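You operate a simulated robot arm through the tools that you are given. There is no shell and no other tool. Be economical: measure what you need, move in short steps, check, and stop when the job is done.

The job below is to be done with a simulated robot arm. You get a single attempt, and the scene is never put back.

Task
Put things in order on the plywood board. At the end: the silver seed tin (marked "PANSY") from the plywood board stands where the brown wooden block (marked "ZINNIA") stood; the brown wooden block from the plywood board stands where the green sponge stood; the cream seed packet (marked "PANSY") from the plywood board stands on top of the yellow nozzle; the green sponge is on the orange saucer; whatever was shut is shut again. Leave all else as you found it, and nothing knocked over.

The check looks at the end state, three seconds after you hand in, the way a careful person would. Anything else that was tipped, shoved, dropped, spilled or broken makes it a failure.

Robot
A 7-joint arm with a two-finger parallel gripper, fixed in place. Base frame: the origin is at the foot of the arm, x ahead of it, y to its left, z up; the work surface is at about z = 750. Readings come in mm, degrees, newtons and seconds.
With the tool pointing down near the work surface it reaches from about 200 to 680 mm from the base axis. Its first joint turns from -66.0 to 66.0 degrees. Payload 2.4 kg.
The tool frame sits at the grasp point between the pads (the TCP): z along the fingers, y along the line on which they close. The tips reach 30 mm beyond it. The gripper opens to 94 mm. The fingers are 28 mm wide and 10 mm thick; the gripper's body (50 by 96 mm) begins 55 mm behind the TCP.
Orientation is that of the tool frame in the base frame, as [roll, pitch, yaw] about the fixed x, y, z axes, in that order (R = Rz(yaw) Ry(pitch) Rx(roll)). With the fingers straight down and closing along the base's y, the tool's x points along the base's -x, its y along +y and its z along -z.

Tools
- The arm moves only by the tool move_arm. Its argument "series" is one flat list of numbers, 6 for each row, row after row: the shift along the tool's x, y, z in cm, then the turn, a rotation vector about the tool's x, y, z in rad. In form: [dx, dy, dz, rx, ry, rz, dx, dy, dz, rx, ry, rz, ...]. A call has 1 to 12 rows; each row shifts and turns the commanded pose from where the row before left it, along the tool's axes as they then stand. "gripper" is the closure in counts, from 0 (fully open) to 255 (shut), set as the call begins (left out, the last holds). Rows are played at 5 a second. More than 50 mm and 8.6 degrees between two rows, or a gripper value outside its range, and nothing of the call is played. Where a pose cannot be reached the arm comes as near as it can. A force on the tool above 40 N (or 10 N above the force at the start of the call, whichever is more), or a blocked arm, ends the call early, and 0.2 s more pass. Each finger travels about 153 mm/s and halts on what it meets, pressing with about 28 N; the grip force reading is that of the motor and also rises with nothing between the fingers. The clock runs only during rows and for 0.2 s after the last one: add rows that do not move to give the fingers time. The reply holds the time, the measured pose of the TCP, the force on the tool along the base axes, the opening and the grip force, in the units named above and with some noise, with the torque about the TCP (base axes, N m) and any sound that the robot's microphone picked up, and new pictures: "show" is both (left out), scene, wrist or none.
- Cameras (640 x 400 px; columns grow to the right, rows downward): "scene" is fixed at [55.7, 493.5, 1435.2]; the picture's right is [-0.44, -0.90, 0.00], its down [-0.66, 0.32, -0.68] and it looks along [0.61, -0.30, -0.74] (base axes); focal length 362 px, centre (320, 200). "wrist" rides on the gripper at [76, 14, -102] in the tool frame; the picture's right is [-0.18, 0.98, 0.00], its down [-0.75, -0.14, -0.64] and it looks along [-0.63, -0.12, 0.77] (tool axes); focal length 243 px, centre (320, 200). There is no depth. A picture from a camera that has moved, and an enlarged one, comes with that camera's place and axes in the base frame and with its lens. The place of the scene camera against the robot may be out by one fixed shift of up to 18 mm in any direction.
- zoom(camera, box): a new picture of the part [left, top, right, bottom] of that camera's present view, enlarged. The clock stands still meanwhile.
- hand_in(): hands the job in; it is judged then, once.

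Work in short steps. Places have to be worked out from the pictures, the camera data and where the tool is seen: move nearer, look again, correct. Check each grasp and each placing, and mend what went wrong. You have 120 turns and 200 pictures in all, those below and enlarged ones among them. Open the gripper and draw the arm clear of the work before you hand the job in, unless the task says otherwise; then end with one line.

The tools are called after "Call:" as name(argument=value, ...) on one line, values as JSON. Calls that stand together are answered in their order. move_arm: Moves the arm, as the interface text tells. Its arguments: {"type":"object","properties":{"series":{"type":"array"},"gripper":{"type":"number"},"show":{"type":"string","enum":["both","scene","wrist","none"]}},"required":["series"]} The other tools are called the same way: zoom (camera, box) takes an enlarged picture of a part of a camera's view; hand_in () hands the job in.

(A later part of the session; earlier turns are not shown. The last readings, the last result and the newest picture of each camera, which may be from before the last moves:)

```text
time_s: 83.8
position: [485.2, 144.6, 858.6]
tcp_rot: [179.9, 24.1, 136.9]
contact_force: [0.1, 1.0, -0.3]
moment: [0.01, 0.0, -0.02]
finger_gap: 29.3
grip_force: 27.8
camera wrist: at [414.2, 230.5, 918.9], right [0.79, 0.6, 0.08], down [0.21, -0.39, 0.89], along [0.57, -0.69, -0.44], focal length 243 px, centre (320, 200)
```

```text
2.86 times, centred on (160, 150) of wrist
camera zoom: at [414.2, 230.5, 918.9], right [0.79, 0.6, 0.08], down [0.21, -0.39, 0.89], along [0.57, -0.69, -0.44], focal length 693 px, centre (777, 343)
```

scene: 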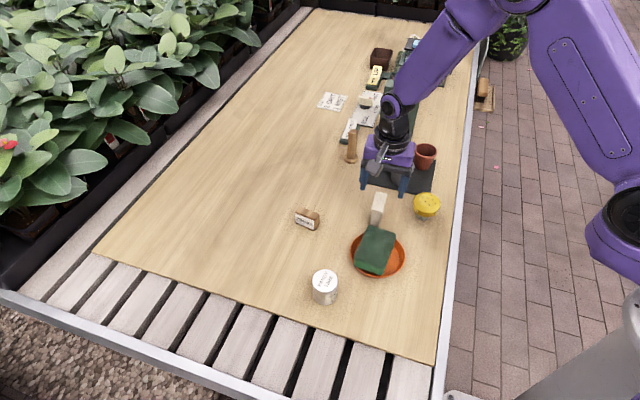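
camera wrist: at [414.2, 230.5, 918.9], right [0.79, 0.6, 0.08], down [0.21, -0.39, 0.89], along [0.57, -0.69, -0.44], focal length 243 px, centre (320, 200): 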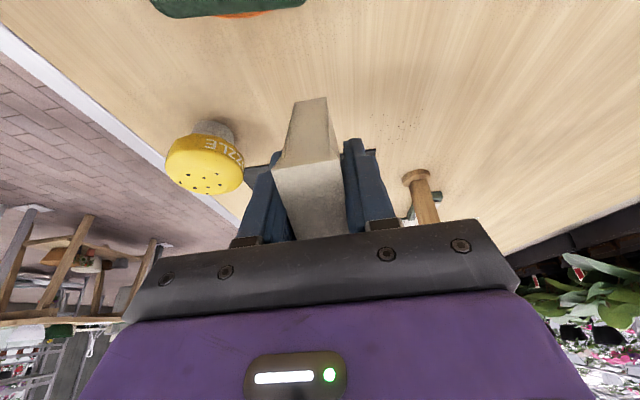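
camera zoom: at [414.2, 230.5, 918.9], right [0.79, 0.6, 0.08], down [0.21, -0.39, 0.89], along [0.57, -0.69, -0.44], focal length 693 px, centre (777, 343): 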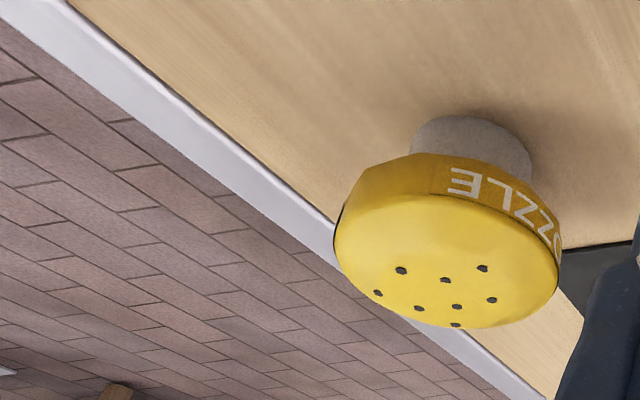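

The profile and hole pattern show a raised plateau (radius ≈21+) at z≈807 centred ≈(451,33): broad enough for the packet if placed gently. I level the tool, and move over it with ~20 mm clearance.

Call:
move_arm(series=[0, 0, 0, 0, 0.14, 0, 0, 0, 0, 0, 0.14, 0, 0, 0, 0, 0, 0.14, 0, 0, 0, -2, 0, 0, 0, -1.76, -3.48, 0, 0, 0, 0, -1.76, -3.48, 0, 0, 0, 0, -1.76, -3.48, 0, 0, 0, 0, 0, 0, 0, 0, 0, 0], show="wrist")

Call:
zoom(camera="wrist", box=[240, 80, 400, 200])

Call:
zoom(camera="scene", box=[394, 164, 462, 224])

```text
time_s: 85.6
position: [451.9, 30.5, 876.4]
tcp_rot: [179.7, 0.2, 137.0]
contact_force: [0.3, 0.1, -0.2]
moment: [0.04, 0.0, -0.02]
finger_gap: 29.4
grip_force: 28.2
camera wrist: at [406.8, 93.3, 978.3], right [0.81, 0.59, 0.0], down [0.45, -0.62, 0.64], along [0.38, -0.52, -0.77], focal length 243 px, centre (320, 200)
```

wrist: 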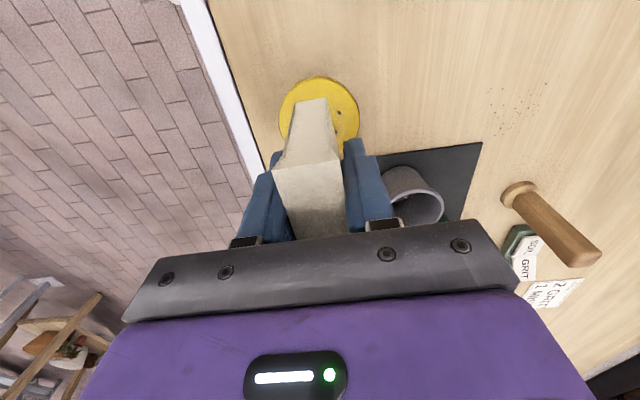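

```text
3.33 times, centred on (320, 140) of wrist
camera zoom: at [406.8, 93.3, 978.3], right [0.81, 0.59, 0.0], down [0.45, -0.62, 0.64], along [0.38, -0.52, -0.77], focal length 809 px, centre (320, 400)
```

zoom: 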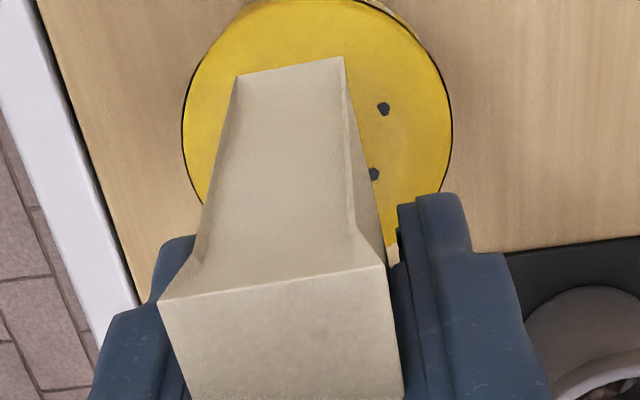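

```text
6.67 times, centred on (428, 194) of scene
camera zoom: at [55.7, 493.5, 1435.2], right [-0.44, -0.9, 0.0], down [-0.66, 0.32, -0.68], along [0.61, -0.3, -0.74], focal length 2415 px, centre (-400, 240)
```

zoom: 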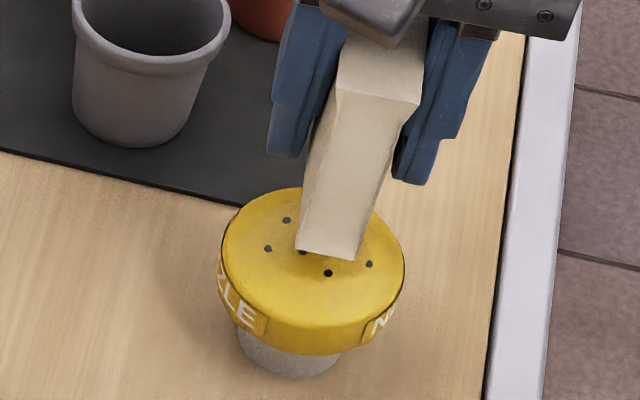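

Packet (451,32) vs nozzle centre (450.5,33): aligned. Lower 18 mm, then creep in 0.5–1 mm steps.

Call:
move_arm(series=[0, 0, 1, 0, 0, 0, 0, 0, 0.7, 0, 0, 0, 0, 0, 0, 0, 0, 0], show="none")

Call:
move_arm(series=[0, 0, 0.1, 0, 0, 0, 0, 0, 0, 0, 0, 0], show="none")

Call:
move_arm(series=[0, 0, 0.05, 0, 0, 0, 0, 0, 0, 0, 0, 0], show="none")

```text
time_s: 86.4
position: [452.7, 32.7, 859.8]
tcp_rot: [179.8, 0.1, 136.9]
contact_force: [-0.2, 0.4, -0.8]
moment: [0.0, 0.01, 0.05]
finger_gap: 29.7
grip_force: 28.5
```

```text
time_s: 87.0
position: [450.8, 31.7, 859.2]
tcp_rot: [179.9, 0.0, 137.0]
contact_force: [-0.3, -0.3, 0.2]
moment: [-0.01, 0.02, 0.0]
finger_gap: 29.4
grip_force: 27.9
```

```text
time_s: 87.6
position: [451.9, 33.4, 858.0]
tcp_rot: [179.8, 0.0, 137.0]
contact_force: [-0.6, 1.1, -0.4]
moment: [0.0, 0.0, -0.01]
finger_gap: 29.3
grip_force: 27.4
```

Call:
move_arm(series=[0, 0, 0.05, 0, 0, 0, 0, 0, 0, 0, 0, 0], show="none")

Call:
move_arm(series=[0, 0, 0.05, 0, 0, 0, 0, 0, 0, 0, 0, 0], show="none")

```text
time_s: 88.2
position: [450.7, 32.1, 857.3]
tcp_rot: [179.9, 0.1, 136.9]
contact_force: [0.6, 0.6, -1.0]
moment: [0.02, -0.02, 0.03]
finger_gap: 29.3
grip_force: 28.1
```

```text
time_s: 88.8
position: [451.2, 34.1, 859.1]
tcp_rot: [180.0, 0.0, 136.9]
contact_force: [0.0, 0.3, -0.2]
moment: [-0.01, 0.0, -0.01]
finger_gap: 29.2
grip_force: 28.0
```

Call:
move_arm(series=[0, 0, 0.05, 0, 0, 0, 0, 0, 0, 0, 0, 0], show="none")

Call:
move_arm(series=[0, 0, 0.05, 0, 0, 0, 0, 0, 0, 0, 0, 0], show="wrist")

```text
time_s: 89.4
position: [451.9, 33.4, 857.7]
tcp_rot: [179.9, 0.0, 136.9]
contact_force: [0.6, 0.7, -0.4]
moment: [-0.01, 0.0, -0.01]
finger_gap: 29.3
grip_force: 27.3
```

```text
time_s: 90.0
position: [451.6, 32.2, 857.2]
tcp_rot: [179.9, 0.1, 137.0]
contact_force: [-0.2, -0.6, 0.9]
moment: [-0.03, -0.04, 0.01]
finger_gap: 29.4
grip_force: 27.9
camera wrist: at [406.1, 95.0, 958.9], right [0.81, 0.59, 0.0], down [0.45, -0.62, 0.64], along [0.38, -0.52, -0.77], focal length 243 px, centre (320, 200)
```

wrist: 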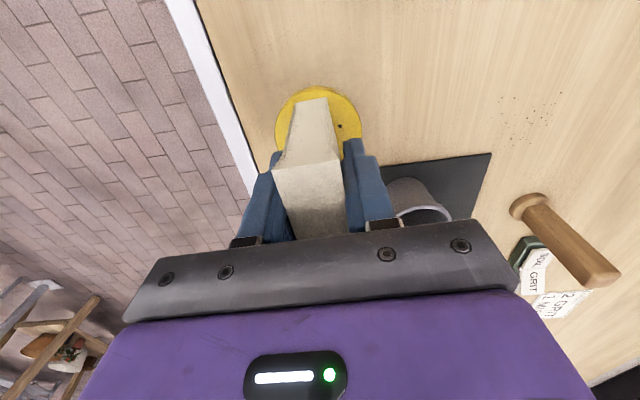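

Bottom ≈809.7; continue 0.5 mm steps.

Call:
move_arm(series=[0, 0, 0.05, 0, 0, 0, 0, 0, 0, 0, 0, 0], show="none")

Call:
move_arm(series=[0, 0, 0.05, 0, 0, 0, 0, 0, 0, 0, 0, 0], show="none")

```text
time_s: 90.6
position: [452.2, 32.2, 857.4]
tcp_rot: [179.9, 0.1, 136.9]
contact_force: [-0.1, -0.3, 9.5]
moment: [-0.01, -0.01, -0.01]
finger_gap: 29.5
grip_force: 28.4
```

```text
time_s: 91.2
position: [451.8, 33.4, 856.6]
tcp_rot: [179.8, 0.3, 136.9]
contact_force: [-0.9, 0.4, 24.5]
moment: [0.01, 0.01, 0.01]
finger_gap: 29.5
grip_force: 28.1
```

Contact, with centre of pressure right under the TCP. Back off 0.8 mm to a light touch, then open just a crack.

Call:
move_arm(series=[0, 0, -0.07, 0, 0, 0, 0, 0, 0, 0, 0, 0], show="none")

Call:
move_arm(series=[0, 0, 0, 0, 0, 0, 0, 0, 0, 0, 0, 0], gripper=170, show="wrist")

Call:
zoom(camera="wrist", box=[240, 80, 400, 200])

```text
time_s: 91.8
position: [451.7, 33.3, 856.5]
tcp_rot: [179.9, 0.0, 136.9]
contact_force: [0.0, -0.7, 12.6]
moment: [-0.12, -0.02, 0.01]
finger_gap: 29.3
grip_force: 27.9
```

```text
time_s: 92.4
position: [451.8, 33.0, 856.4]
tcp_rot: [179.8, -0.1, 136.9]
contact_force: [0.1, 0.1, -0.4]
moment: [0.02, -0.01, -0.02]
finger_gap: 31.5
grip_force: 0.0
camera wrist: at [406.5, 95.2, 958.1], right [0.81, 0.59, 0.0], down [0.45, -0.62, 0.64], along [0.38, -0.52, -0.77], focal length 243 px, centre (320, 200)
```

wrist: 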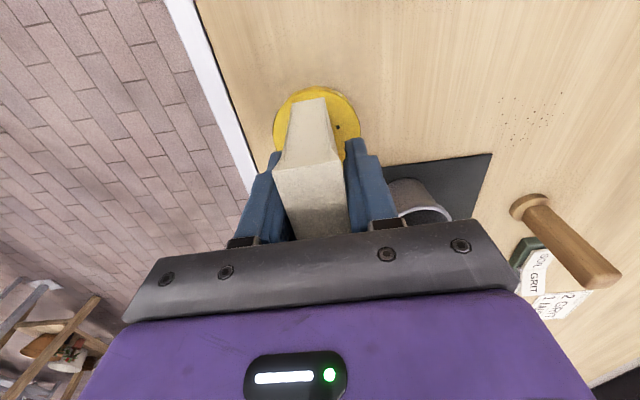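

```text
3.33 times, centred on (320, 140) of wrist
camera zoom: at [406.5, 95.2, 958.1], right [0.81, 0.59, 0.0], down [0.45, -0.62, 0.64], along [0.38, -0.52, -0.77], focal length 809 px, centre (320, 400)
```

zoom: 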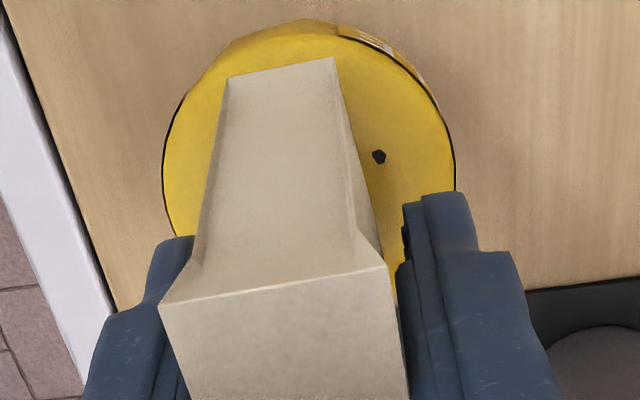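

Packet released by 2 mm and staying upright. Wait a moment and then open a bit more.

Call:
move_arm(series=[0, 0, 0, 0, 0, 0, 0, 0, 0, 0, 0, 0, 0, 0, 0, 0, 0, 0], gripper=150, show="wrist")

Call:
zoom(camera="wrist", box=[240, 80, 400, 200])

Call:
zoom(camera="scene", box=[394, 164, 462, 224])

```text
time_s: 93.2
position: [451.3, 33.2, 856.8]
tcp_rot: [179.9, 0.0, 136.9]
contact_force: [0.2, -0.6, -0.1]
moment: [0.01, 0.0, -0.02]
finger_gap: 38.8
grip_force: 0.0
camera wrist: at [406.7, 95.2, 958.3], right [0.81, 0.59, 0.0], down [0.45, -0.62, 0.64], along [0.38, -0.52, -0.77], focal length 243 px, centre (320, 200)
```

wrist: 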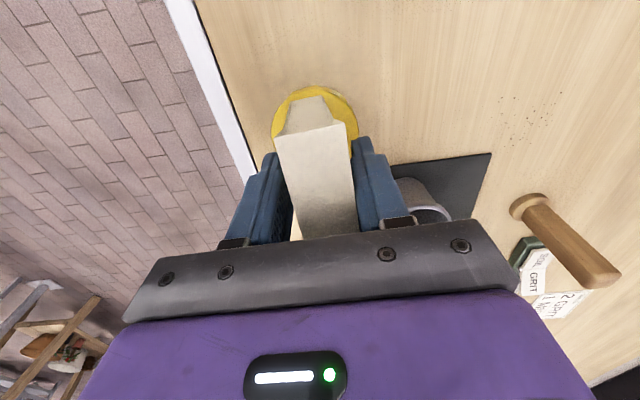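

```text
3.33 times, centred on (320, 140) of wrist
camera zoom: at [406.7, 95.2, 958.3], right [0.81, 0.59, 0.0], down [0.45, -0.62, 0.64], along [0.38, -0.52, -0.77], focal length 809 px, centre (320, 400)
```

zoom: 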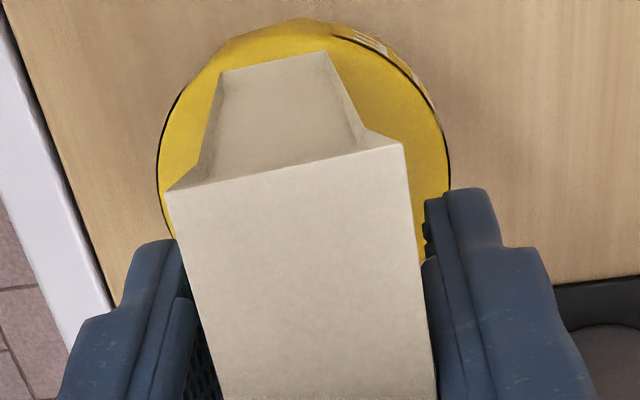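

```text
6.67 times, centred on (428, 194) of scene
camera zoom: at [55.7, 493.5, 1435.2], right [-0.44, -0.9, 0.0], down [-0.66, 0.32, -0.68], along [0.61, -0.3, -0.74], focal length 2415 px, centre (-400, 240)
```

zoom: 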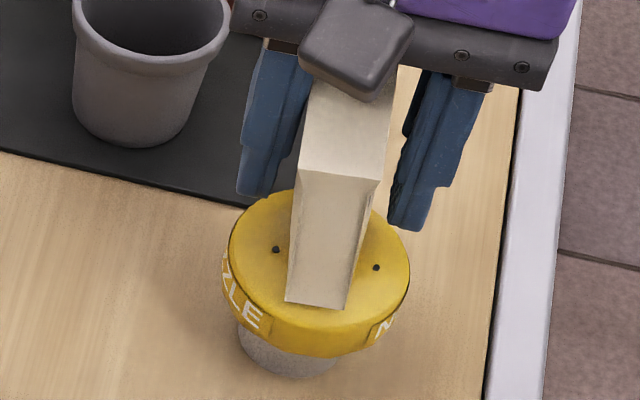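

It leans toward the camera again. I check whether it's static.

Call:
move_arm(series=[0, 0, 0, 0, 0, 0], show="wrist")

Call:
zoom(camera="wrist", box=[240, 80, 400, 200])

Call:
zoom(camera="scene", box=[394, 164, 462, 224])

```text
time_s: 93.6
position: [452.1, 32.3, 856.3]
tcp_rot: [179.8, 0.1, 136.8]
contact_force: [0.2, 0.9, -0.3]
moment: [0.02, 0.04, 0.01]
finger_gap: 38.6
grip_force: 0.1
camera wrist: at [406.7, 95.2, 958.3], right [0.81, 0.59, 0.0], down [0.45, -0.62, 0.64], along [0.38, -0.52, -0.77], focal length 243 px, centre (320, 200)
```

wrist: 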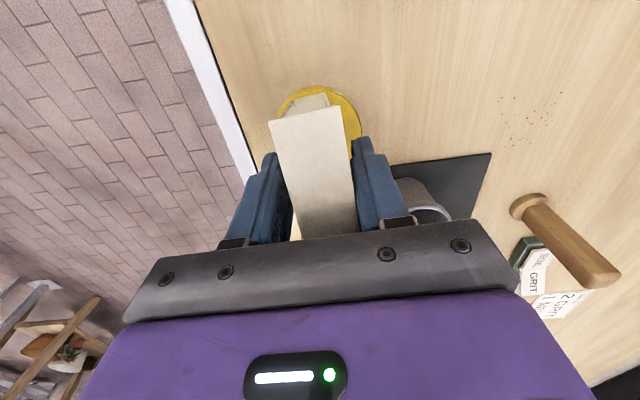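

```text
3.33 times, centred on (320, 140) of wrist
camera zoom: at [406.7, 95.2, 958.3], right [0.81, 0.59, 0.0], down [0.45, -0.62, 0.64], along [0.38, -0.52, -0.77], focal length 809 px, centre (320, 400)
```

zoom: 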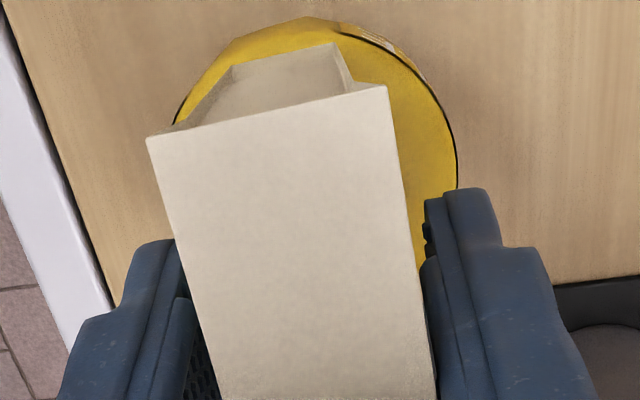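

```text
6.67 times, centred on (428, 194) of scene
camera zoom: at [55.7, 493.5, 1435.2], right [-0.44, -0.9, 0.0], down [-0.66, 0.32, -0.68], along [0.61, -0.3, -0.74], focal length 2415 px, centre (-400, 240)
```

zoom: 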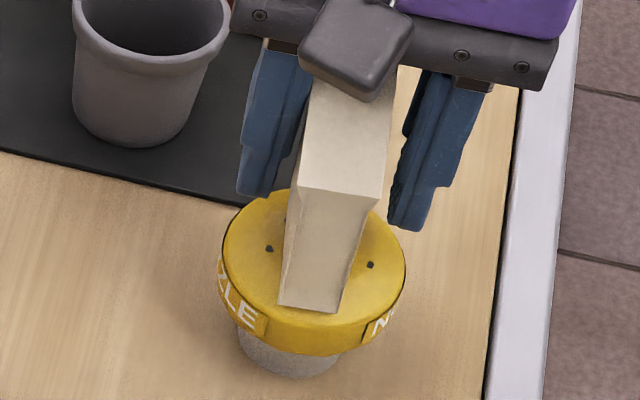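

It is slowly tipping; regrip now to save it.

Call:
move_arm(series=[0, 0, 0, 0, 0, 0], gripper=255, show="wrist")

Call:
zoom(camera="wrist", box=[220, 70, 420, 220])

```text
time_s: 94.0
position: [451.2, 32.7, 855.4]
tcp_rot: [179.9, 0.0, 136.9]
contact_force: [0.0, 1.3, 0.1]
moment: [0.01, 0.0, 0.0]
finger_gap: 29.4
grip_force: 27.8
camera wrist: at [406.7, 95.2, 958.3], right [0.81, 0.59, 0.0], down [0.45, -0.62, 0.64], along [0.38, -0.52, -0.77], focal length 243 px, centre (320, 200)
```

wrist: 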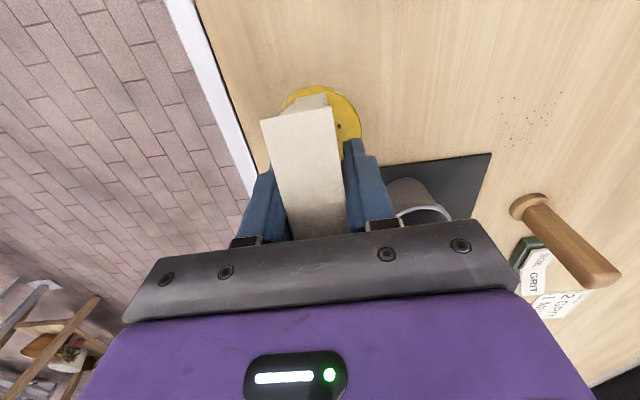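

```text
2.67 times, centred on (320, 145) of wrist
camera zoom: at [406.7, 95.2, 958.3], right [0.81, 0.59, 0.0], down [0.45, -0.62, 0.64], along [0.38, -0.52, -0.77], focal length 647 px, centre (320, 347)
```

zoom: 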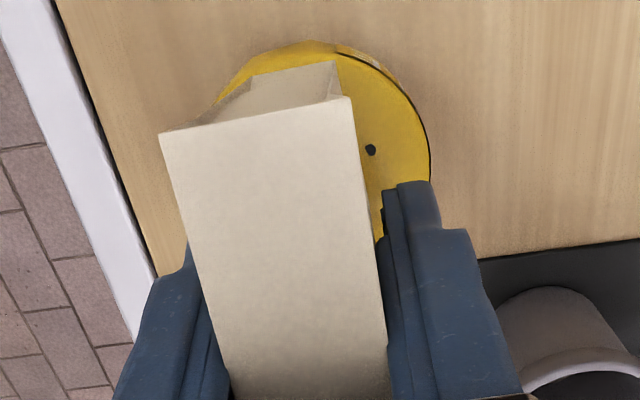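

Held. The packet's COM was ~2 mm to the front of the dome's contact point (both times), which explains the lean; next time I'll shift it 2 mm to the far side. First re-square it on the board again.

Call:
move_arm(series=[0, 0, -1.5, 0, 0, 0, 0, 0, -1.5, 0, 0, 0, 1.53, 3.41, 0, 0, 0, 0, 1.53, 3.41, 0, 0, 0, 0, 1.53, 3.41, 0, 0, 0, 0, 0, 0, 0, 0, 0.13, 0, 0, 0, 0, 0, 0.13, 0, -0.74, 0, 2.77, 0, 0, 0, -0.74, 0, 2.77, 0, 0, 0, -0.59, 0, 2.2, 0, 0, 0, 0, 0, 0, 0, 0, 0], show="none")

```text
time_s: 96.4
position: [488.5, 138.9, 808.6]
tcp_rot: [179.8, -14.8, 137.0]
contact_force: [-0.2, -0.1, -1.2]
moment: [0.01, 0.0, -0.03]
finger_gap: 29.2
grip_force: 27.7
```

Creep down to board contact.

Call:
move_arm(series=[-0.26, 0, 0.97, 0, 0, 0, 0, 0, 0, 0, 0, 0], show="none")

Call:
move_arm(series=[-0.05, 0, 0.19, 0, 0, 0, 0, 0, 0, 0, 0, 0], show="none")

Call:
move_arm(series=[-0.05, 0, 0.19, 0, 0, 0, 0, 0, 0, 0, 0, 0], show="none")

```text
time_s: 97.0
position: [489.6, 137.1, 797.5]
tcp_rot: [179.8, -14.8, 137.1]
contact_force: [-0.3, -0.5, -1.1]
moment: [0.03, -0.04, -0.01]
finger_gap: 29.6
grip_force: 27.6
```

```text
time_s: 97.6
position: [487.7, 137.1, 796.9]
tcp_rot: [179.8, -14.8, 137.0]
contact_force: [-1.0, -1.3, 4.6]
moment: [-0.09, -0.02, -0.03]
finger_gap: 29.3
grip_force: 28.4
```

```text
time_s: 98.2
position: [489.1, 137.8, 793.7]
tcp_rot: [179.7, -14.9, 137.1]
contact_force: [-4.2, -0.5, 25.2]
moment: [-0.29, -0.12, -0.05]
finger_gap: 29.2
grip_force: 27.7
```

Contact. Open wide, level the tool in place while rising a bit, and look at where the packet stands.

Call:
move_arm(series=[0.03, 0, -0.1, 0, 0, 0, 0, 0, 0, 0, 0, 0, 0, 0, 0, 0, 0, 0, 0.51, 0, -1.93, 0, 0, 0, 0.77, 0, -2.9, 0, 0, 0, 0, 0, 0, 0, -0.13, 0, 0, 0, 0, 0, -0.13, 0, 0.5, 0, 0, 0, 0, 0, 0, 0, 0, 0, 0, 0], gripper=0, show="none")

Call:
zoom(camera="wrist", box=[240, 60, 440, 210])

```text
time_s: 100.2
position: [484.7, 141.2, 845.1]
tcp_rot: [179.8, 0.1, 136.9]
contact_force: [1.0, -0.1, -0.7]
moment: [0.01, 0.04, 0.0]
finger_gap: 93.9
grip_force: 0.1
```

```text
2.67 times, centred on (340, 135) of wrist
camera zoom: at [439.5, 204.0, 946.8], right [0.81, 0.59, 0.0], down [0.45, -0.62, 0.64], along [0.38, -0.52, -0.77], focal length 647 px, centre (267, 373)
```

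zoom: 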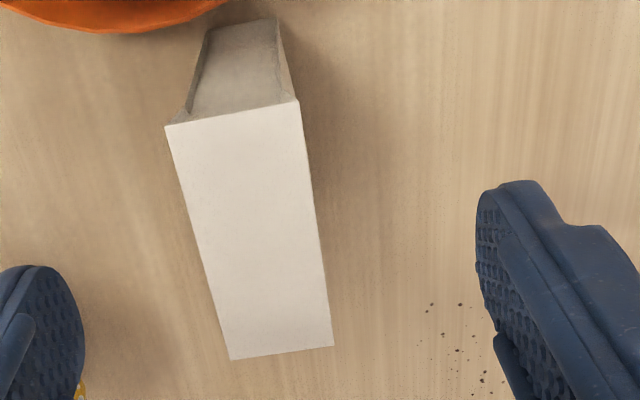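

Packet centre (478.8,147.2), upright. Align TCP on it, descend and grip.

Call:
move_arm(series=[0.84, -0.06, 0, 0, 0, 0, 0, 0, 2.4, 0, 0, 0, 0, 0, 2.4, 0, 0, 0, 0, 0, 0, 0, 0, 0], show="none")

Call:
move_arm(series=[0, 0, 0, 0, 0, 0, 0, 0, 0, 0, 0, 0, 0, 0, 0, 0, 0, 0, 0, 0, 0, 0, 0, 0], gripper=255, show="none")

Call:
zoom(camera="wrist", box=[240, 80, 400, 200])

```text
time_s: 101.2
position: [476.8, 147.2, 796.9]
tcp_rot: [179.8, 0.2, 136.9]
contact_force: [-0.7, -0.3, 0.5]
moment: [-0.01, -0.04, 0.02]
finger_gap: 94.0
grip_force: 0.0
```

```text
time_s: 102.2
position: [476.9, 147.3, 795.5]
tcp_rot: [179.9, 0.1, 136.9]
contact_force: [0.2, -0.4, 0.1]
moment: [0.01, 0.02, -0.02]
finger_gap: 29.6
grip_force: 28.0
```

```text
3.33 times, centred on (320, 140) of wrist
camera zoom: at [431.9, 209.8, 898.2], right [0.81, 0.59, 0.0], down [0.45, -0.62, 0.64], along [0.38, -0.52, -0.77], focal length 809 px, centre (320, 400)
```

zoom: 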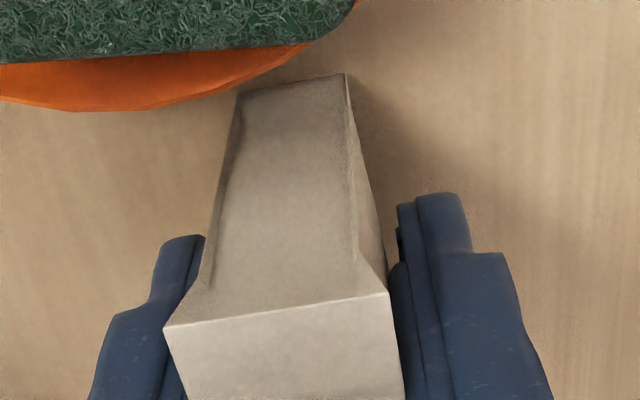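

Packet COM is now 1 mm far of the TCP. Contact data from both tries put the dome apex at ≈(452.3,33.2); I'll place the COM exactly there.

Call:
move_arm(series=[0, 0, -2, 0, 0, 0, 0, 0, -3, 0, 0, 0, 0, 0, -3, 0, 0, 0, -1.95, -3.36, 0, 0, 0, 0, -1.95, -3.36, 0, 0, 0, 0, -1.95, -3.36, 0, 0, 0, 0, 0, 0, 0, 0, 0, 0], show="none")

Call:
zoom(camera="wrist", box=[240, 80, 400, 200])

```text
time_s: 103.8
position: [452.2, 34.7, 874.1]
tcp_rot: [179.8, 0.0, 136.8]
contact_force: [-1.0, -0.7, 0.7]
moment: [0.02, 0.0, 0.0]
finger_gap: 29.2
grip_force: 28.0
```

```text
3.33 times, centred on (320, 140) of wrist
camera zoom: at [407.6, 96.0, 977.0], right [0.81, 0.59, 0.0], down [0.45, -0.62, 0.64], along [0.38, -0.52, -0.77], focal length 809 px, centre (320, 400)
```

zoom: 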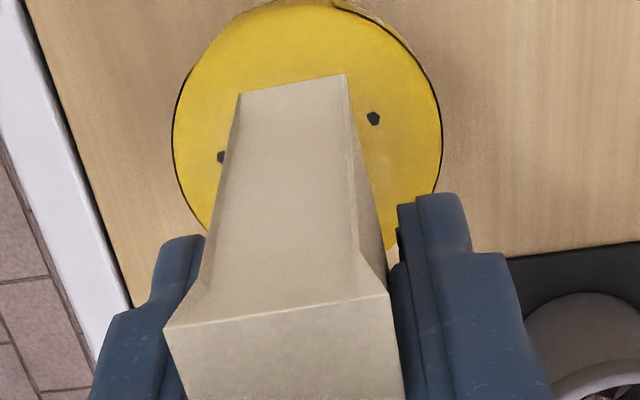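

Nozzle essentially unmoved; I trim (2.2, −1.0 mm tool) and lower to ~2 mm above contact.

Call:
move_arm(series=[0.22, -0.1, 1, 0, 0, 0, 0, 0, 0.7, 0, 0, 0, 0, 0, 0.05, 0, 0, 0, 0, 0, 0, 0, 0, 0], show="none")

Call:
move_arm(series=[0, 0, 0.05, 0, 0, 0, 0, 0, 0, 0, 0, 0], show="none")

Call:
move_arm(series=[0, 0, 0.05, 0, 0, 0, 0, 0, 0, 0, 0, 0], show="none")

Call:
move_arm(series=[0, 0, 0.05, 0, 0, 0, 0, 0, 0, 0, 0, 0], show="none")

```text
time_s: 104.8
position: [449.7, 32.8, 858.5]
tcp_rot: [179.8, 0.0, 136.9]
contact_force: [0.8, 0.2, -0.3]
moment: [-0.04, -0.01, 0.03]
finger_gap: 29.4
grip_force: 28.0
```

```text
time_s: 105.4
position: [449.7, 33.4, 858.0]
tcp_rot: [180.0, 0.0, 136.9]
contact_force: [0.4, -0.8, -0.7]
moment: [0.01, -0.01, 0.01]
finger_gap: 29.3
grip_force: 28.5
```

```text
time_s: 106.0
position: [449.4, 33.1, 858.8]
tcp_rot: [179.8, -0.1, 136.9]
contact_force: [-0.7, -0.3, -0.5]
moment: [-0.04, -0.02, -0.03]
finger_gap: 29.4
grip_force: 27.5
```

```text
time_s: 106.6
position: [449.0, 33.0, 856.1]
tcp_rot: [179.9, 0.0, 136.8]
contact_force: [1.0, -0.4, -0.3]
moment: [0.01, 0.02, -0.01]
finger_gap: 29.4
grip_force: 27.4
```

Readings average (449.5,33.1), so I check with the camera pose.

Call:
move_arm(series=[0, 0, 0.03, 0, 0, 0], show="wrist")

Call:
zoom(camera="wrist", box=[240, 80, 400, 200])

```text
time_s: 107.0
position: [450.1, 34.1, 858.1]
tcp_rot: [179.9, 0.1, 136.9]
contact_force: [-0.2, 0.8, -1.1]
moment: [-0.02, 0.0, 0.01]
finger_gap: 29.5
grip_force: 27.4
camera wrist: at [404.4, 96.1, 958.6], right [0.81, 0.59, 0.0], down [0.45, -0.62, 0.64], along [0.38, -0.52, -0.77], focal length 243 px, centre (320, 200)
```

wrist: 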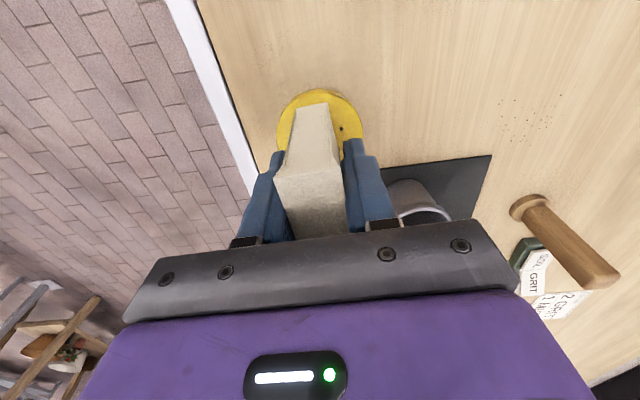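

```text
3.33 times, centred on (320, 140) of wrist
camera zoom: at [404.4, 96.1, 958.6], right [0.81, 0.59, 0.0], down [0.45, -0.62, 0.64], along [0.38, -0.52, -0.77], focal length 809 px, centre (320, 400)
```

zoom: 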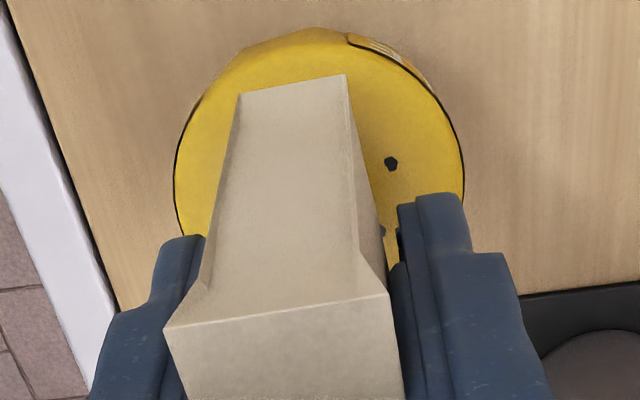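

COM is on the apex along the long axis; trim 1 mm sideways and creep to contact.

Call:
move_arm(series=[0, 0.1, 0, 0, 0, 0, 0, 0, 0.05, 0, 0, 0, 0, 0, 0, 0, 0, 0], show="none")

Call:
move_arm(series=[0, 0, 0.05, 0, 0, 0, 0, 0, 0, 0, 0, 0], show="none")

Call:
move_arm(series=[0, 0, 0.05, 0, 0, 0, 0, 0, 0, 0, 0, 0], show="none")

```text
time_s: 107.8
position: [452.2, 34.4, 856.1]
tcp_rot: [179.9, 0.0, 136.9]
contact_force: [0.0, -0.6, 0.5]
moment: [0.0, 0.0, 0.02]
finger_gap: 29.6
grip_force: 28.3
```

```text
time_s: 108.4
position: [449.4, 34.6, 855.7]
tcp_rot: [179.9, 0.1, 136.9]
contact_force: [0.1, -0.6, 0.1]
moment: [-0.02, -0.01, -0.03]
finger_gap: 29.5
grip_force: 27.7
```

```text
time_s: 109.0
position: [450.8, 33.8, 854.7]
tcp_rot: [179.8, 0.2, 136.9]
contact_force: [-0.3, -0.5, 7.7]
moment: [-0.05, 0.0, 0.01]
finger_gap: 29.4
grip_force: 28.1
```

Light contact (7.7 N), near-central. Open a crack and watch.

Call:
move_arm(series=[0, 0, 0, 0, 0, 0, 0, 0, 0, 0, 0, 0], gripper=160, show="none")

Call:
zoom(camera="wrist", box=[240, 80, 400, 200])

```text
time_s: 109.6
position: [450.0, 34.0, 855.2]
tcp_rot: [179.9, 0.0, 136.9]
contact_force: [-0.9, 0.9, -0.2]
moment: [-0.04, 0.0, -0.01]
finger_gap: 35.0
grip_force: 0.0
```

```text
3.33 times, centred on (320, 140) of wrist
camera zoom: at [405.1, 97.0, 957.1], right [0.81, 0.59, 0.0], down [0.45, -0.62, 0.64], along [0.38, -0.52, -0.77], focal length 809 px, centre (320, 400)
```

zoom: 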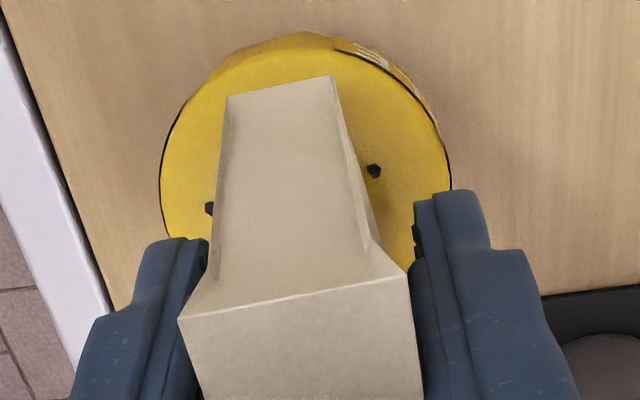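

Still upright at gap 35. Wait 0.6 s and look again.

Call:
move_arm(series=[0, 0, 0, 0, 0, 0, 0, 0, 0, 0, 0, 0], show="none")

Call:
zoom(camera="wrist", box=[240, 80, 400, 200])

Call:
zoom(camera="scene", box=[394, 164, 462, 224])

```text
time_s: 110.2
position: [451.1, 33.9, 855.0]
tcp_rot: [180.0, 0.1, 137.0]
contact_force: [0.6, 0.4, 0.0]
moment: [0.0, 0.02, 0.01]
finger_gap: 35.2
grip_force: 0.0
```

```text
3.33 times, centred on (320, 140) of wrist
camera zoom: at [405.2, 97.0, 957.2], right [0.81, 0.59, 0.0], down [0.45, -0.62, 0.64], along [0.38, -0.52, -0.77], focal length 809 px, centre (320, 400)
```

zoom: 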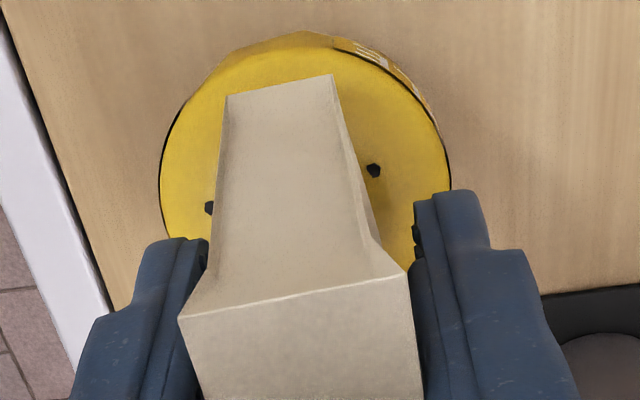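

```text
6.67 times, centred on (428, 194) of scene
camera zoom: at [55.7, 493.5, 1435.2], right [-0.44, -0.9, 0.0], down [-0.66, 0.32, -0.68], along [0.61, -0.3, -0.74], focal length 2415 px, centre (-400, 240)
```

zoom: 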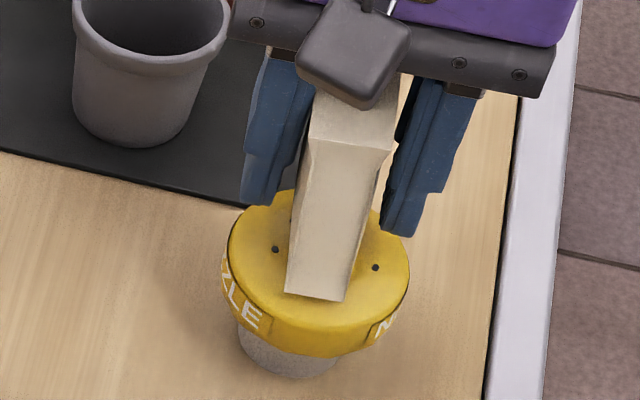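

Lengthwise it's balanced, but it rests sideways against the right finger (COM ~1 mm to that side). I close again to square it, lift 1.5 mm, shift 1.2 mm left and 1 mm far, and set down again.

Call:
move_arm(series=[0, 0, 0, 0, 0, 0, 0, 0, 0, 0, 0, 0, 0, 0, 0, 0, 0, 0], gripper=255, show="none")

Call:
move_arm(series=[0, 0, -0.2, 0, 0, 0, -0.1, -0.12, 0, 0, 0, 0, 0, 0, 0, 0, 0, 0], show="none")

Call:
zoom(camera="wrist", box=[240, 80, 400, 200])

```text
time_s: 111.0
position: [450.6, 34.5, 855.5]
tcp_rot: [180.0, 0.0, 136.9]
contact_force: [0.2, 0.0, 0.4]
moment: [-0.02, -0.01, 0.03]
finger_gap: 29.1
grip_force: 28.3
```

```text
time_s: 111.8
position: [449.4, 32.9, 857.6]
tcp_rot: [180.0, 0.1, 137.0]
contact_force: [-0.6, 0.1, -0.3]
moment: [-0.01, -0.03, 0.02]
finger_gap: 29.4
grip_force: 28.0
```

```text
3.33 times, centred on (320, 140) of wrist
camera zoom: at [404.7, 95.6, 958.8], right [0.81, 0.59, 0.0], down [0.45, -0.62, 0.64], along [0.38, -0.52, -0.77], focal length 809 px, centre (320, 400)
```

zoom: 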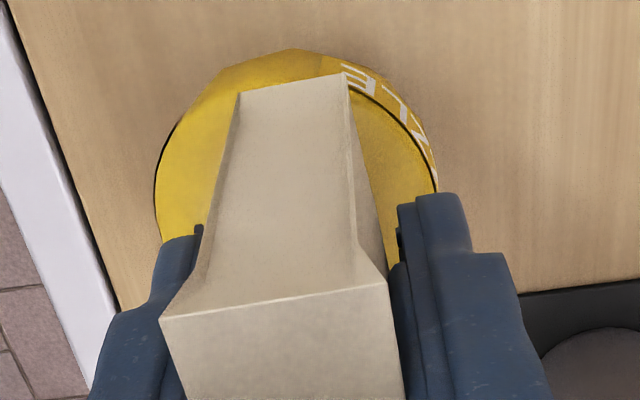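

The nozzle looks to be rocking away. I lift clear 1.5 cm and let it settle, then look.

Call:
move_arm(series=[0, 0, -1.5, 0, 0, 0, 0, 0, 0, 0, 0, 0, 0, 0, 0, 0, 0, 0, 0, 0, 0, 0, 0, 0, 0, 0, 0, 0, 0, 0], show="none")

Call:
zoom(camera="wrist", box=[240, 80, 400, 200])

Call:
zoom(camera="scene", box=[394, 164, 462, 224])

```text
time_s: 113.0
position: [451.9, 33.9, 871.3]
tcp_rot: [179.9, 0.0, 136.9]
contact_force: [0.4, -0.3, -0.3]
moment: [0.01, -0.02, 0.02]
finger_gap: 29.3
grip_force: 27.9
```

```text
3.33 times, centred on (320, 140) of wrist
camera zoom: at [406.0, 95.7, 973.4], right [0.81, 0.59, 0.0], down [0.45, -0.62, 0.64], along [0.38, -0.52, -0.77], focal length 809 px, centre (320, 400)
```

zoom: 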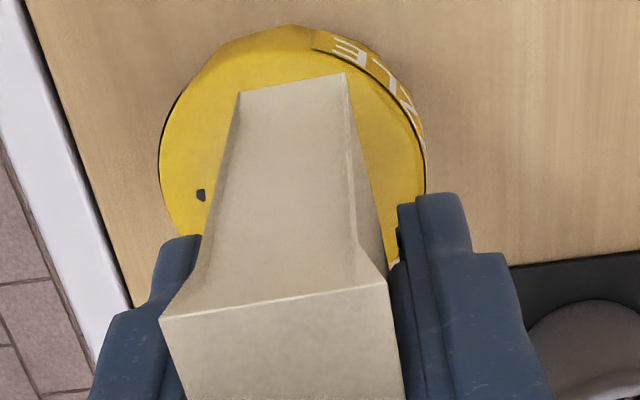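

```text
6.67 times, centred on (428, 194) of scene
camera zoom: at [55.7, 493.5, 1435.2], right [-0.44, -0.9, 0.0], down [-0.66, 0.32, -0.68], along [0.61, -0.3, -0.74], focal length 2415 px, centre (-400, 240)
```

zoom: 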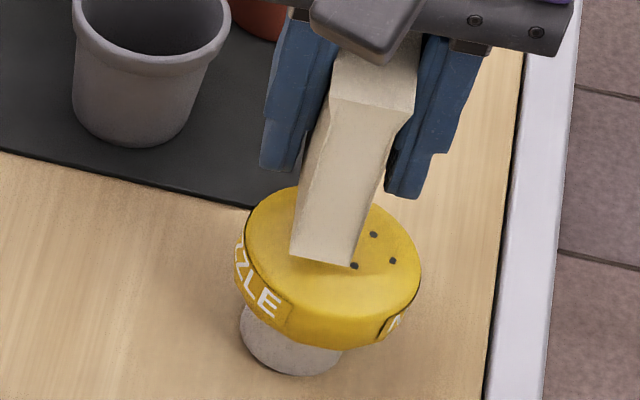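

Call:
move_arm(series=[0, 0, -2, 0, 0, 0, 0, 4, 0, 0, 0, 0, 0, 4, 0, 0, 0, 0, 0, 4, 0, 0, 0, 0, 0, 0, 0, 0, 0, 0, 0, 0, 0, 0, 0, 0], show="none")

Call:
zoom(camera="scene", box=[394, 164, 462, 224])

Call:
zoom(camera="wrist", box=[130, 100, 290, 220])

```text
time_s: 114.4
position: [532.8, 121.4, 892.8]
tcp_rot: [179.8, 0.0, 136.9]
contact_force: [0.2, 0.0, -0.5]
moment: [0.01, 0.0, 0.01]
finger_gap: 29.3
grip_force: 27.5
```

```text
6.67 times, centred on (428, 194) of scene
camera zoom: at [55.7, 493.6, 1435.2], right [-0.44, -0.9, 0.0], down [-0.66, 0.32, -0.68], along [0.61, -0.3, -0.74], focal length 2415 px, centre (-400, 240)
```

zoom: 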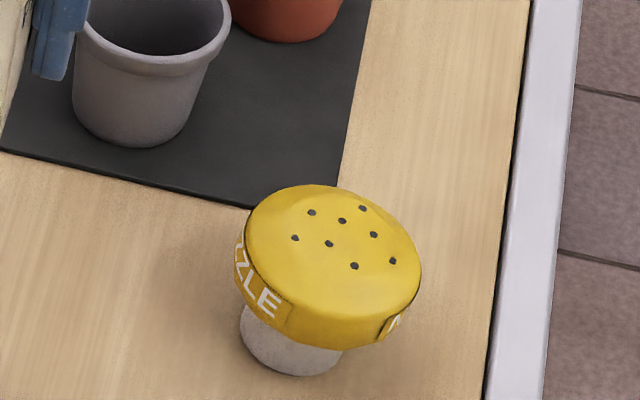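

```text
3.33 times, centred on (210, 160) of wrist
camera zoom: at [488.1, 184.6, 994.5], right [0.81, 0.59, 0.0], down [0.45, -0.62, 0.64], along [0.38, -0.52, -0.77], focal length 809 px, centre (687, 333)
```

zoom: 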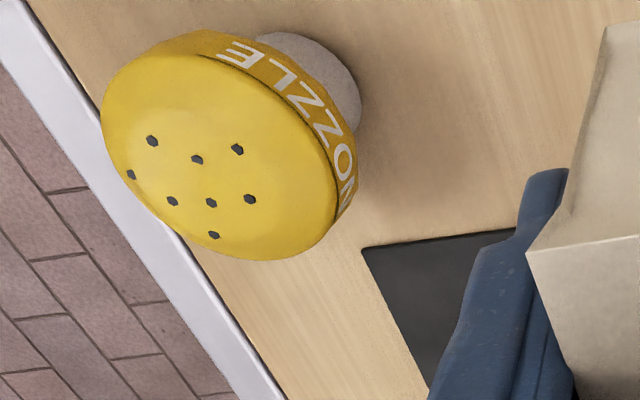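

Insight: the nozzle's head holds a static tilt (it's a friction-held/rocking head), so a firm flat press levels it; a light set-down doesn't. I'll go to COM ≈(451.3,33), press firmly to level the head, back off to light contact and release.

Call:
move_arm(series=[0.0, -4.06, 0, 0, 0, 0, 0, -4.06, 0, 0, 0, 0, 0, -4.06, 0, 0, 0, 0, 0, 0, 1.3, 0, 0, 0, 0, 0, 1.0, 0, 0, 0, 0, 0, 0, 0, 0, 0], show="none")

Call:
zoom(camera="wrist", box=[240, 80, 400, 200])

```text
time_s: 115.8
position: [451.0, 33.1, 870.2]
tcp_rot: [179.8, 0.1, 136.8]
contact_force: [0.0, 0.1, -0.5]
moment: [0.0, -0.01, 0.02]
finger_gap: 29.4
grip_force: 28.6
```

```text
3.33 times, centred on (320, 140) of wrist
camera zoom: at [405.4, 95.4, 972.0], right [0.81, 0.59, 0.0], down [0.45, -0.62, 0.64], along [0.38, -0.52, -0.77], focal length 809 px, centre (320, 400)
```

zoom: 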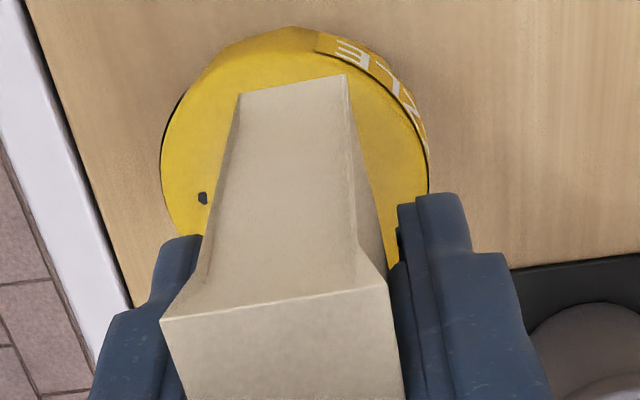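

I proceed economically: trim to COM ≈(451.6,33.5), lower to contact with moderate press.

Call:
move_arm(series=[0.1, 0.04, 0.5, 0, 0, 0, 0, 0, 0.4, 0, 0, 0, 0, 0, 0.1, 0, 0, 0, 0, 0, 0, 0, 0, 0], show="none")

Call:
move_arm(series=[0, 0, 0.1, 0, 0, 0, 0, 0, 0, 0, 0, 0], show="none")

Call:
move_arm(series=[0, 0, 0.1, 0, 0, 0, 0, 0, 0, 0, 0, 0], show="none")

Call:
move_arm(series=[0, 0, 0.1, 0, 0, 0, 0, 0, 0, 0, 0, 0], show="none")

```text
time_s: 116.8
position: [448.6, 33.9, 859.3]
tcp_rot: [179.8, 0.0, 136.8]
contact_force: [-0.3, -0.7, 0.2]
moment: [0.01, 0.01, 0.01]
finger_gap: 29.5
grip_force: 27.3
```

```text
time_s: 117.4
position: [450.7, 33.0, 857.5]
tcp_rot: [179.9, 0.1, 136.9]
contact_force: [-0.7, 0.5, -0.9]
moment: [-0.01, -0.01, 0.01]
finger_gap: 29.5
grip_force: 28.0
```

```text
time_s: 118.0
position: [449.1, 32.2, 857.6]
tcp_rot: [179.8, 0.1, 136.9]
contact_force: [0.8, 0.2, -0.3]
moment: [-0.02, 0.03, -0.02]
finger_gap: 29.5
grip_force: 28.0
```

```text
time_s: 118.6
position: [448.9, 33.3, 857.0]
tcp_rot: [180.0, 0.1, 136.9]
contact_force: [0.3, 0.2, -0.9]
moment: [-0.02, 0.01, 0.02]
finger_gap: 29.3
grip_force: 28.3
```

Call:
move_arm(series=[-0.05, 0.04, 0.05, 0, 0, 0, 0, 0, 0.05, 0, 0, 0, 0, 0, 0, 0, 0, 0], show="none")

Call:
move_arm(series=[0, 0, 0.07, 0, 0, 0, 0, 0, 0, 0, 0, 0], show="none")

Call:
move_arm(series=[0, 0, 0.07, 0, 0, 0, 0, 0, 0, 0, 0, 0], show="none")

```text
time_s: 119.4
position: [448.8, 33.0, 856.1]
tcp_rot: [179.7, 0.1, 136.8]
contact_force: [0.6, -0.2, 1.7]
moment: [-0.02, -0.04, -0.02]
finger_gap: 29.3
grip_force: 28.0
```

```text
time_s: 120.0
position: [450.2, 33.4, 855.2]
tcp_rot: [179.8, 0.1, 137.0]
contact_force: [0.1, 1.0, 10.4]
moment: [-0.03, -0.02, 0.01]
finger_gap: 29.2
grip_force: 28.2
```

```text
time_s: 120.6
position: [450.9, 32.5, 854.2]
tcp_rot: [179.6, 0.2, 136.9]
contact_force: [0.4, 0.4, 25.3]
moment: [-0.13, -0.03, -0.01]
finger_gap: 29.5
grip_force: 27.9
```

Firm press done (25 N). Back off to light contact and open a crack, then look.

Call:
move_arm(series=[0, 0, -0.08, 0, 0, 0, 0, 0, 0, 0, 0, 0], show="none")

Call:
move_arm(series=[0, 0, 0, 0, 0, 0, 0, 0, 0, 0, 0, 0, 0, 0, 0, 0, 0, 0], gripper=160, show="none")

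Call:
zoom(camera="wrist", box=[240, 80, 400, 200])

```text
time_s: 121.2
position: [448.7, 33.2, 853.0]
tcp_rot: [179.9, 0.2, 136.9]
contact_force: [2.1, 1.2, 16.2]
moment: [0.02, -0.13, 0.01]
finger_gap: 29.2
grip_force: 28.0
```

```text
time_s: 122.0
position: [449.8, 32.5, 855.0]
tcp_rot: [179.9, 0.0, 136.9]
contact_force: [-1.0, 0.1, 0.0]
moment: [-0.01, -0.01, 0.02]
finger_gap: 35.2
grip_force: 0.0
```

```text
3.33 times, centred on (320, 140) of wrist
camera zoom: at [403.7, 95.3, 956.0], right [0.81, 0.59, 0.0], down [0.45, -0.62, 0.64], along [0.38, -0.52, -0.77], focal length 809 px, centre (320, 400)
```

zoom: 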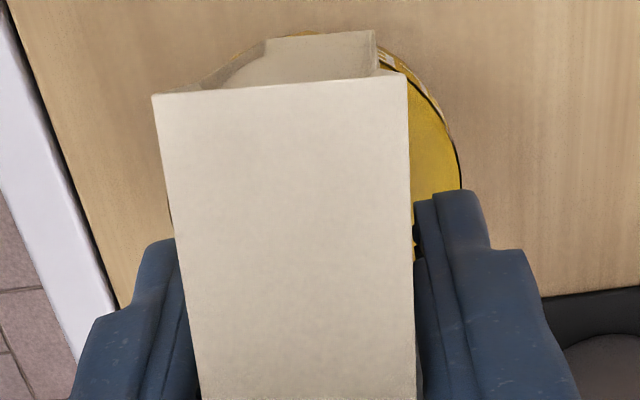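

Tipping to the front again; catch it.

Call:
move_arm(series=[0, 0, 0, 0, 0, 0, 0, 0, 0, 0, 0, 0], gripper=255, show="wrist")

```text
time_s: 122.6
position: [448.9, 33.7, 855.2]
tcp_rot: [179.9, 0.1, 136.9]
contact_force: [-0.2, 0.0, 0.0]
moment: [-0.01, -0.01, 0.02]
finger_gap: 29.4
grip_force: 27.9
camera wrist: at [403.8, 95.3, 956.1], right [0.81, 0.59, 0.0], down [0.45, -0.62, 0.64], along [0.38, -0.52, -0.77], focal length 243 px, centre (320, 200)
```

wrist: 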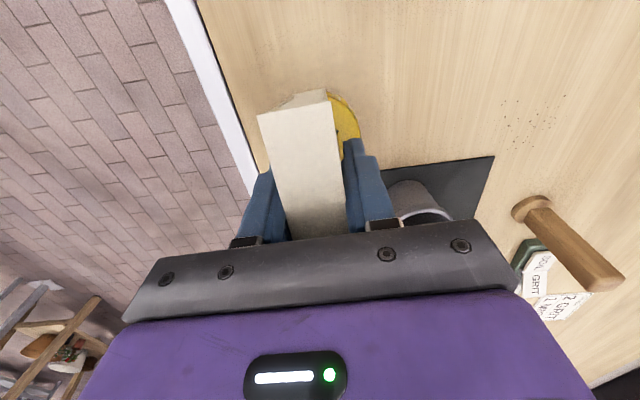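

Caught. I believe the nozzle's yellow head is a loosely seated cap that got unseated by my first press; I'll park the packet upright on the board, re-level the head by gripping it, then place again. Park the packet first.

Call:
move_arm(series=[0, 0, -1.5, 0, 0, 0, 0, 0, -1.5, 0, 0, 0, 1.45, 3.47, 0, 0, 0, 0, 1.45, 3.47, 0, 0, 0, 0, 1.45, 3.47, 0, 0, 0, 0, 0, 0, 0, 0, 0.1, 0, 0, 0, 0, 0, 0.1, 0, 0, 0, 0, 0, 0.1, 0, -0.84, 0, 2.7, 0, 0, 0, -0.84, 0, 2.7, 0, 0, 0, -0.84, 0, 2.7, 0, 0, 0], show="none")

Call:
move_arm(series=[-0.06, 0, 0.2, 0, 0, 0, 0, 0, 0, 0, 0, 0], show="none")

Call:
move_arm(series=[-0.06, 0, 0.2, 0, 0, 0, 0, 0, 0, 0, 0, 0], show="none")

```text
time_s: 125.0
position: [488.4, 138.3, 801.7]
tcp_rot: [179.8, -17.1, 137.0]
contact_force: [-0.6, 0.0, 0.5]
moment: [0.01, 0.0, 0.0]
finger_gap: 29.4
grip_force: 27.7
```

```text
time_s: 125.6
position: [488.0, 137.8, 797.9]
tcp_rot: [179.9, -17.1, 137.0]
contact_force: [0.5, -0.3, -0.2]
moment: [-0.03, -0.03, 0.01]
finger_gap: 29.6
grip_force: 28.2
```

```text
time_s: 126.2
position: [487.5, 138.9, 796.4]
tcp_rot: [179.9, -17.1, 137.0]
contact_force: [0.2, -0.1, -0.1]
moment: [0.01, 0.0, 0.01]
finger_gap: 29.5
grip_force: 27.7
```

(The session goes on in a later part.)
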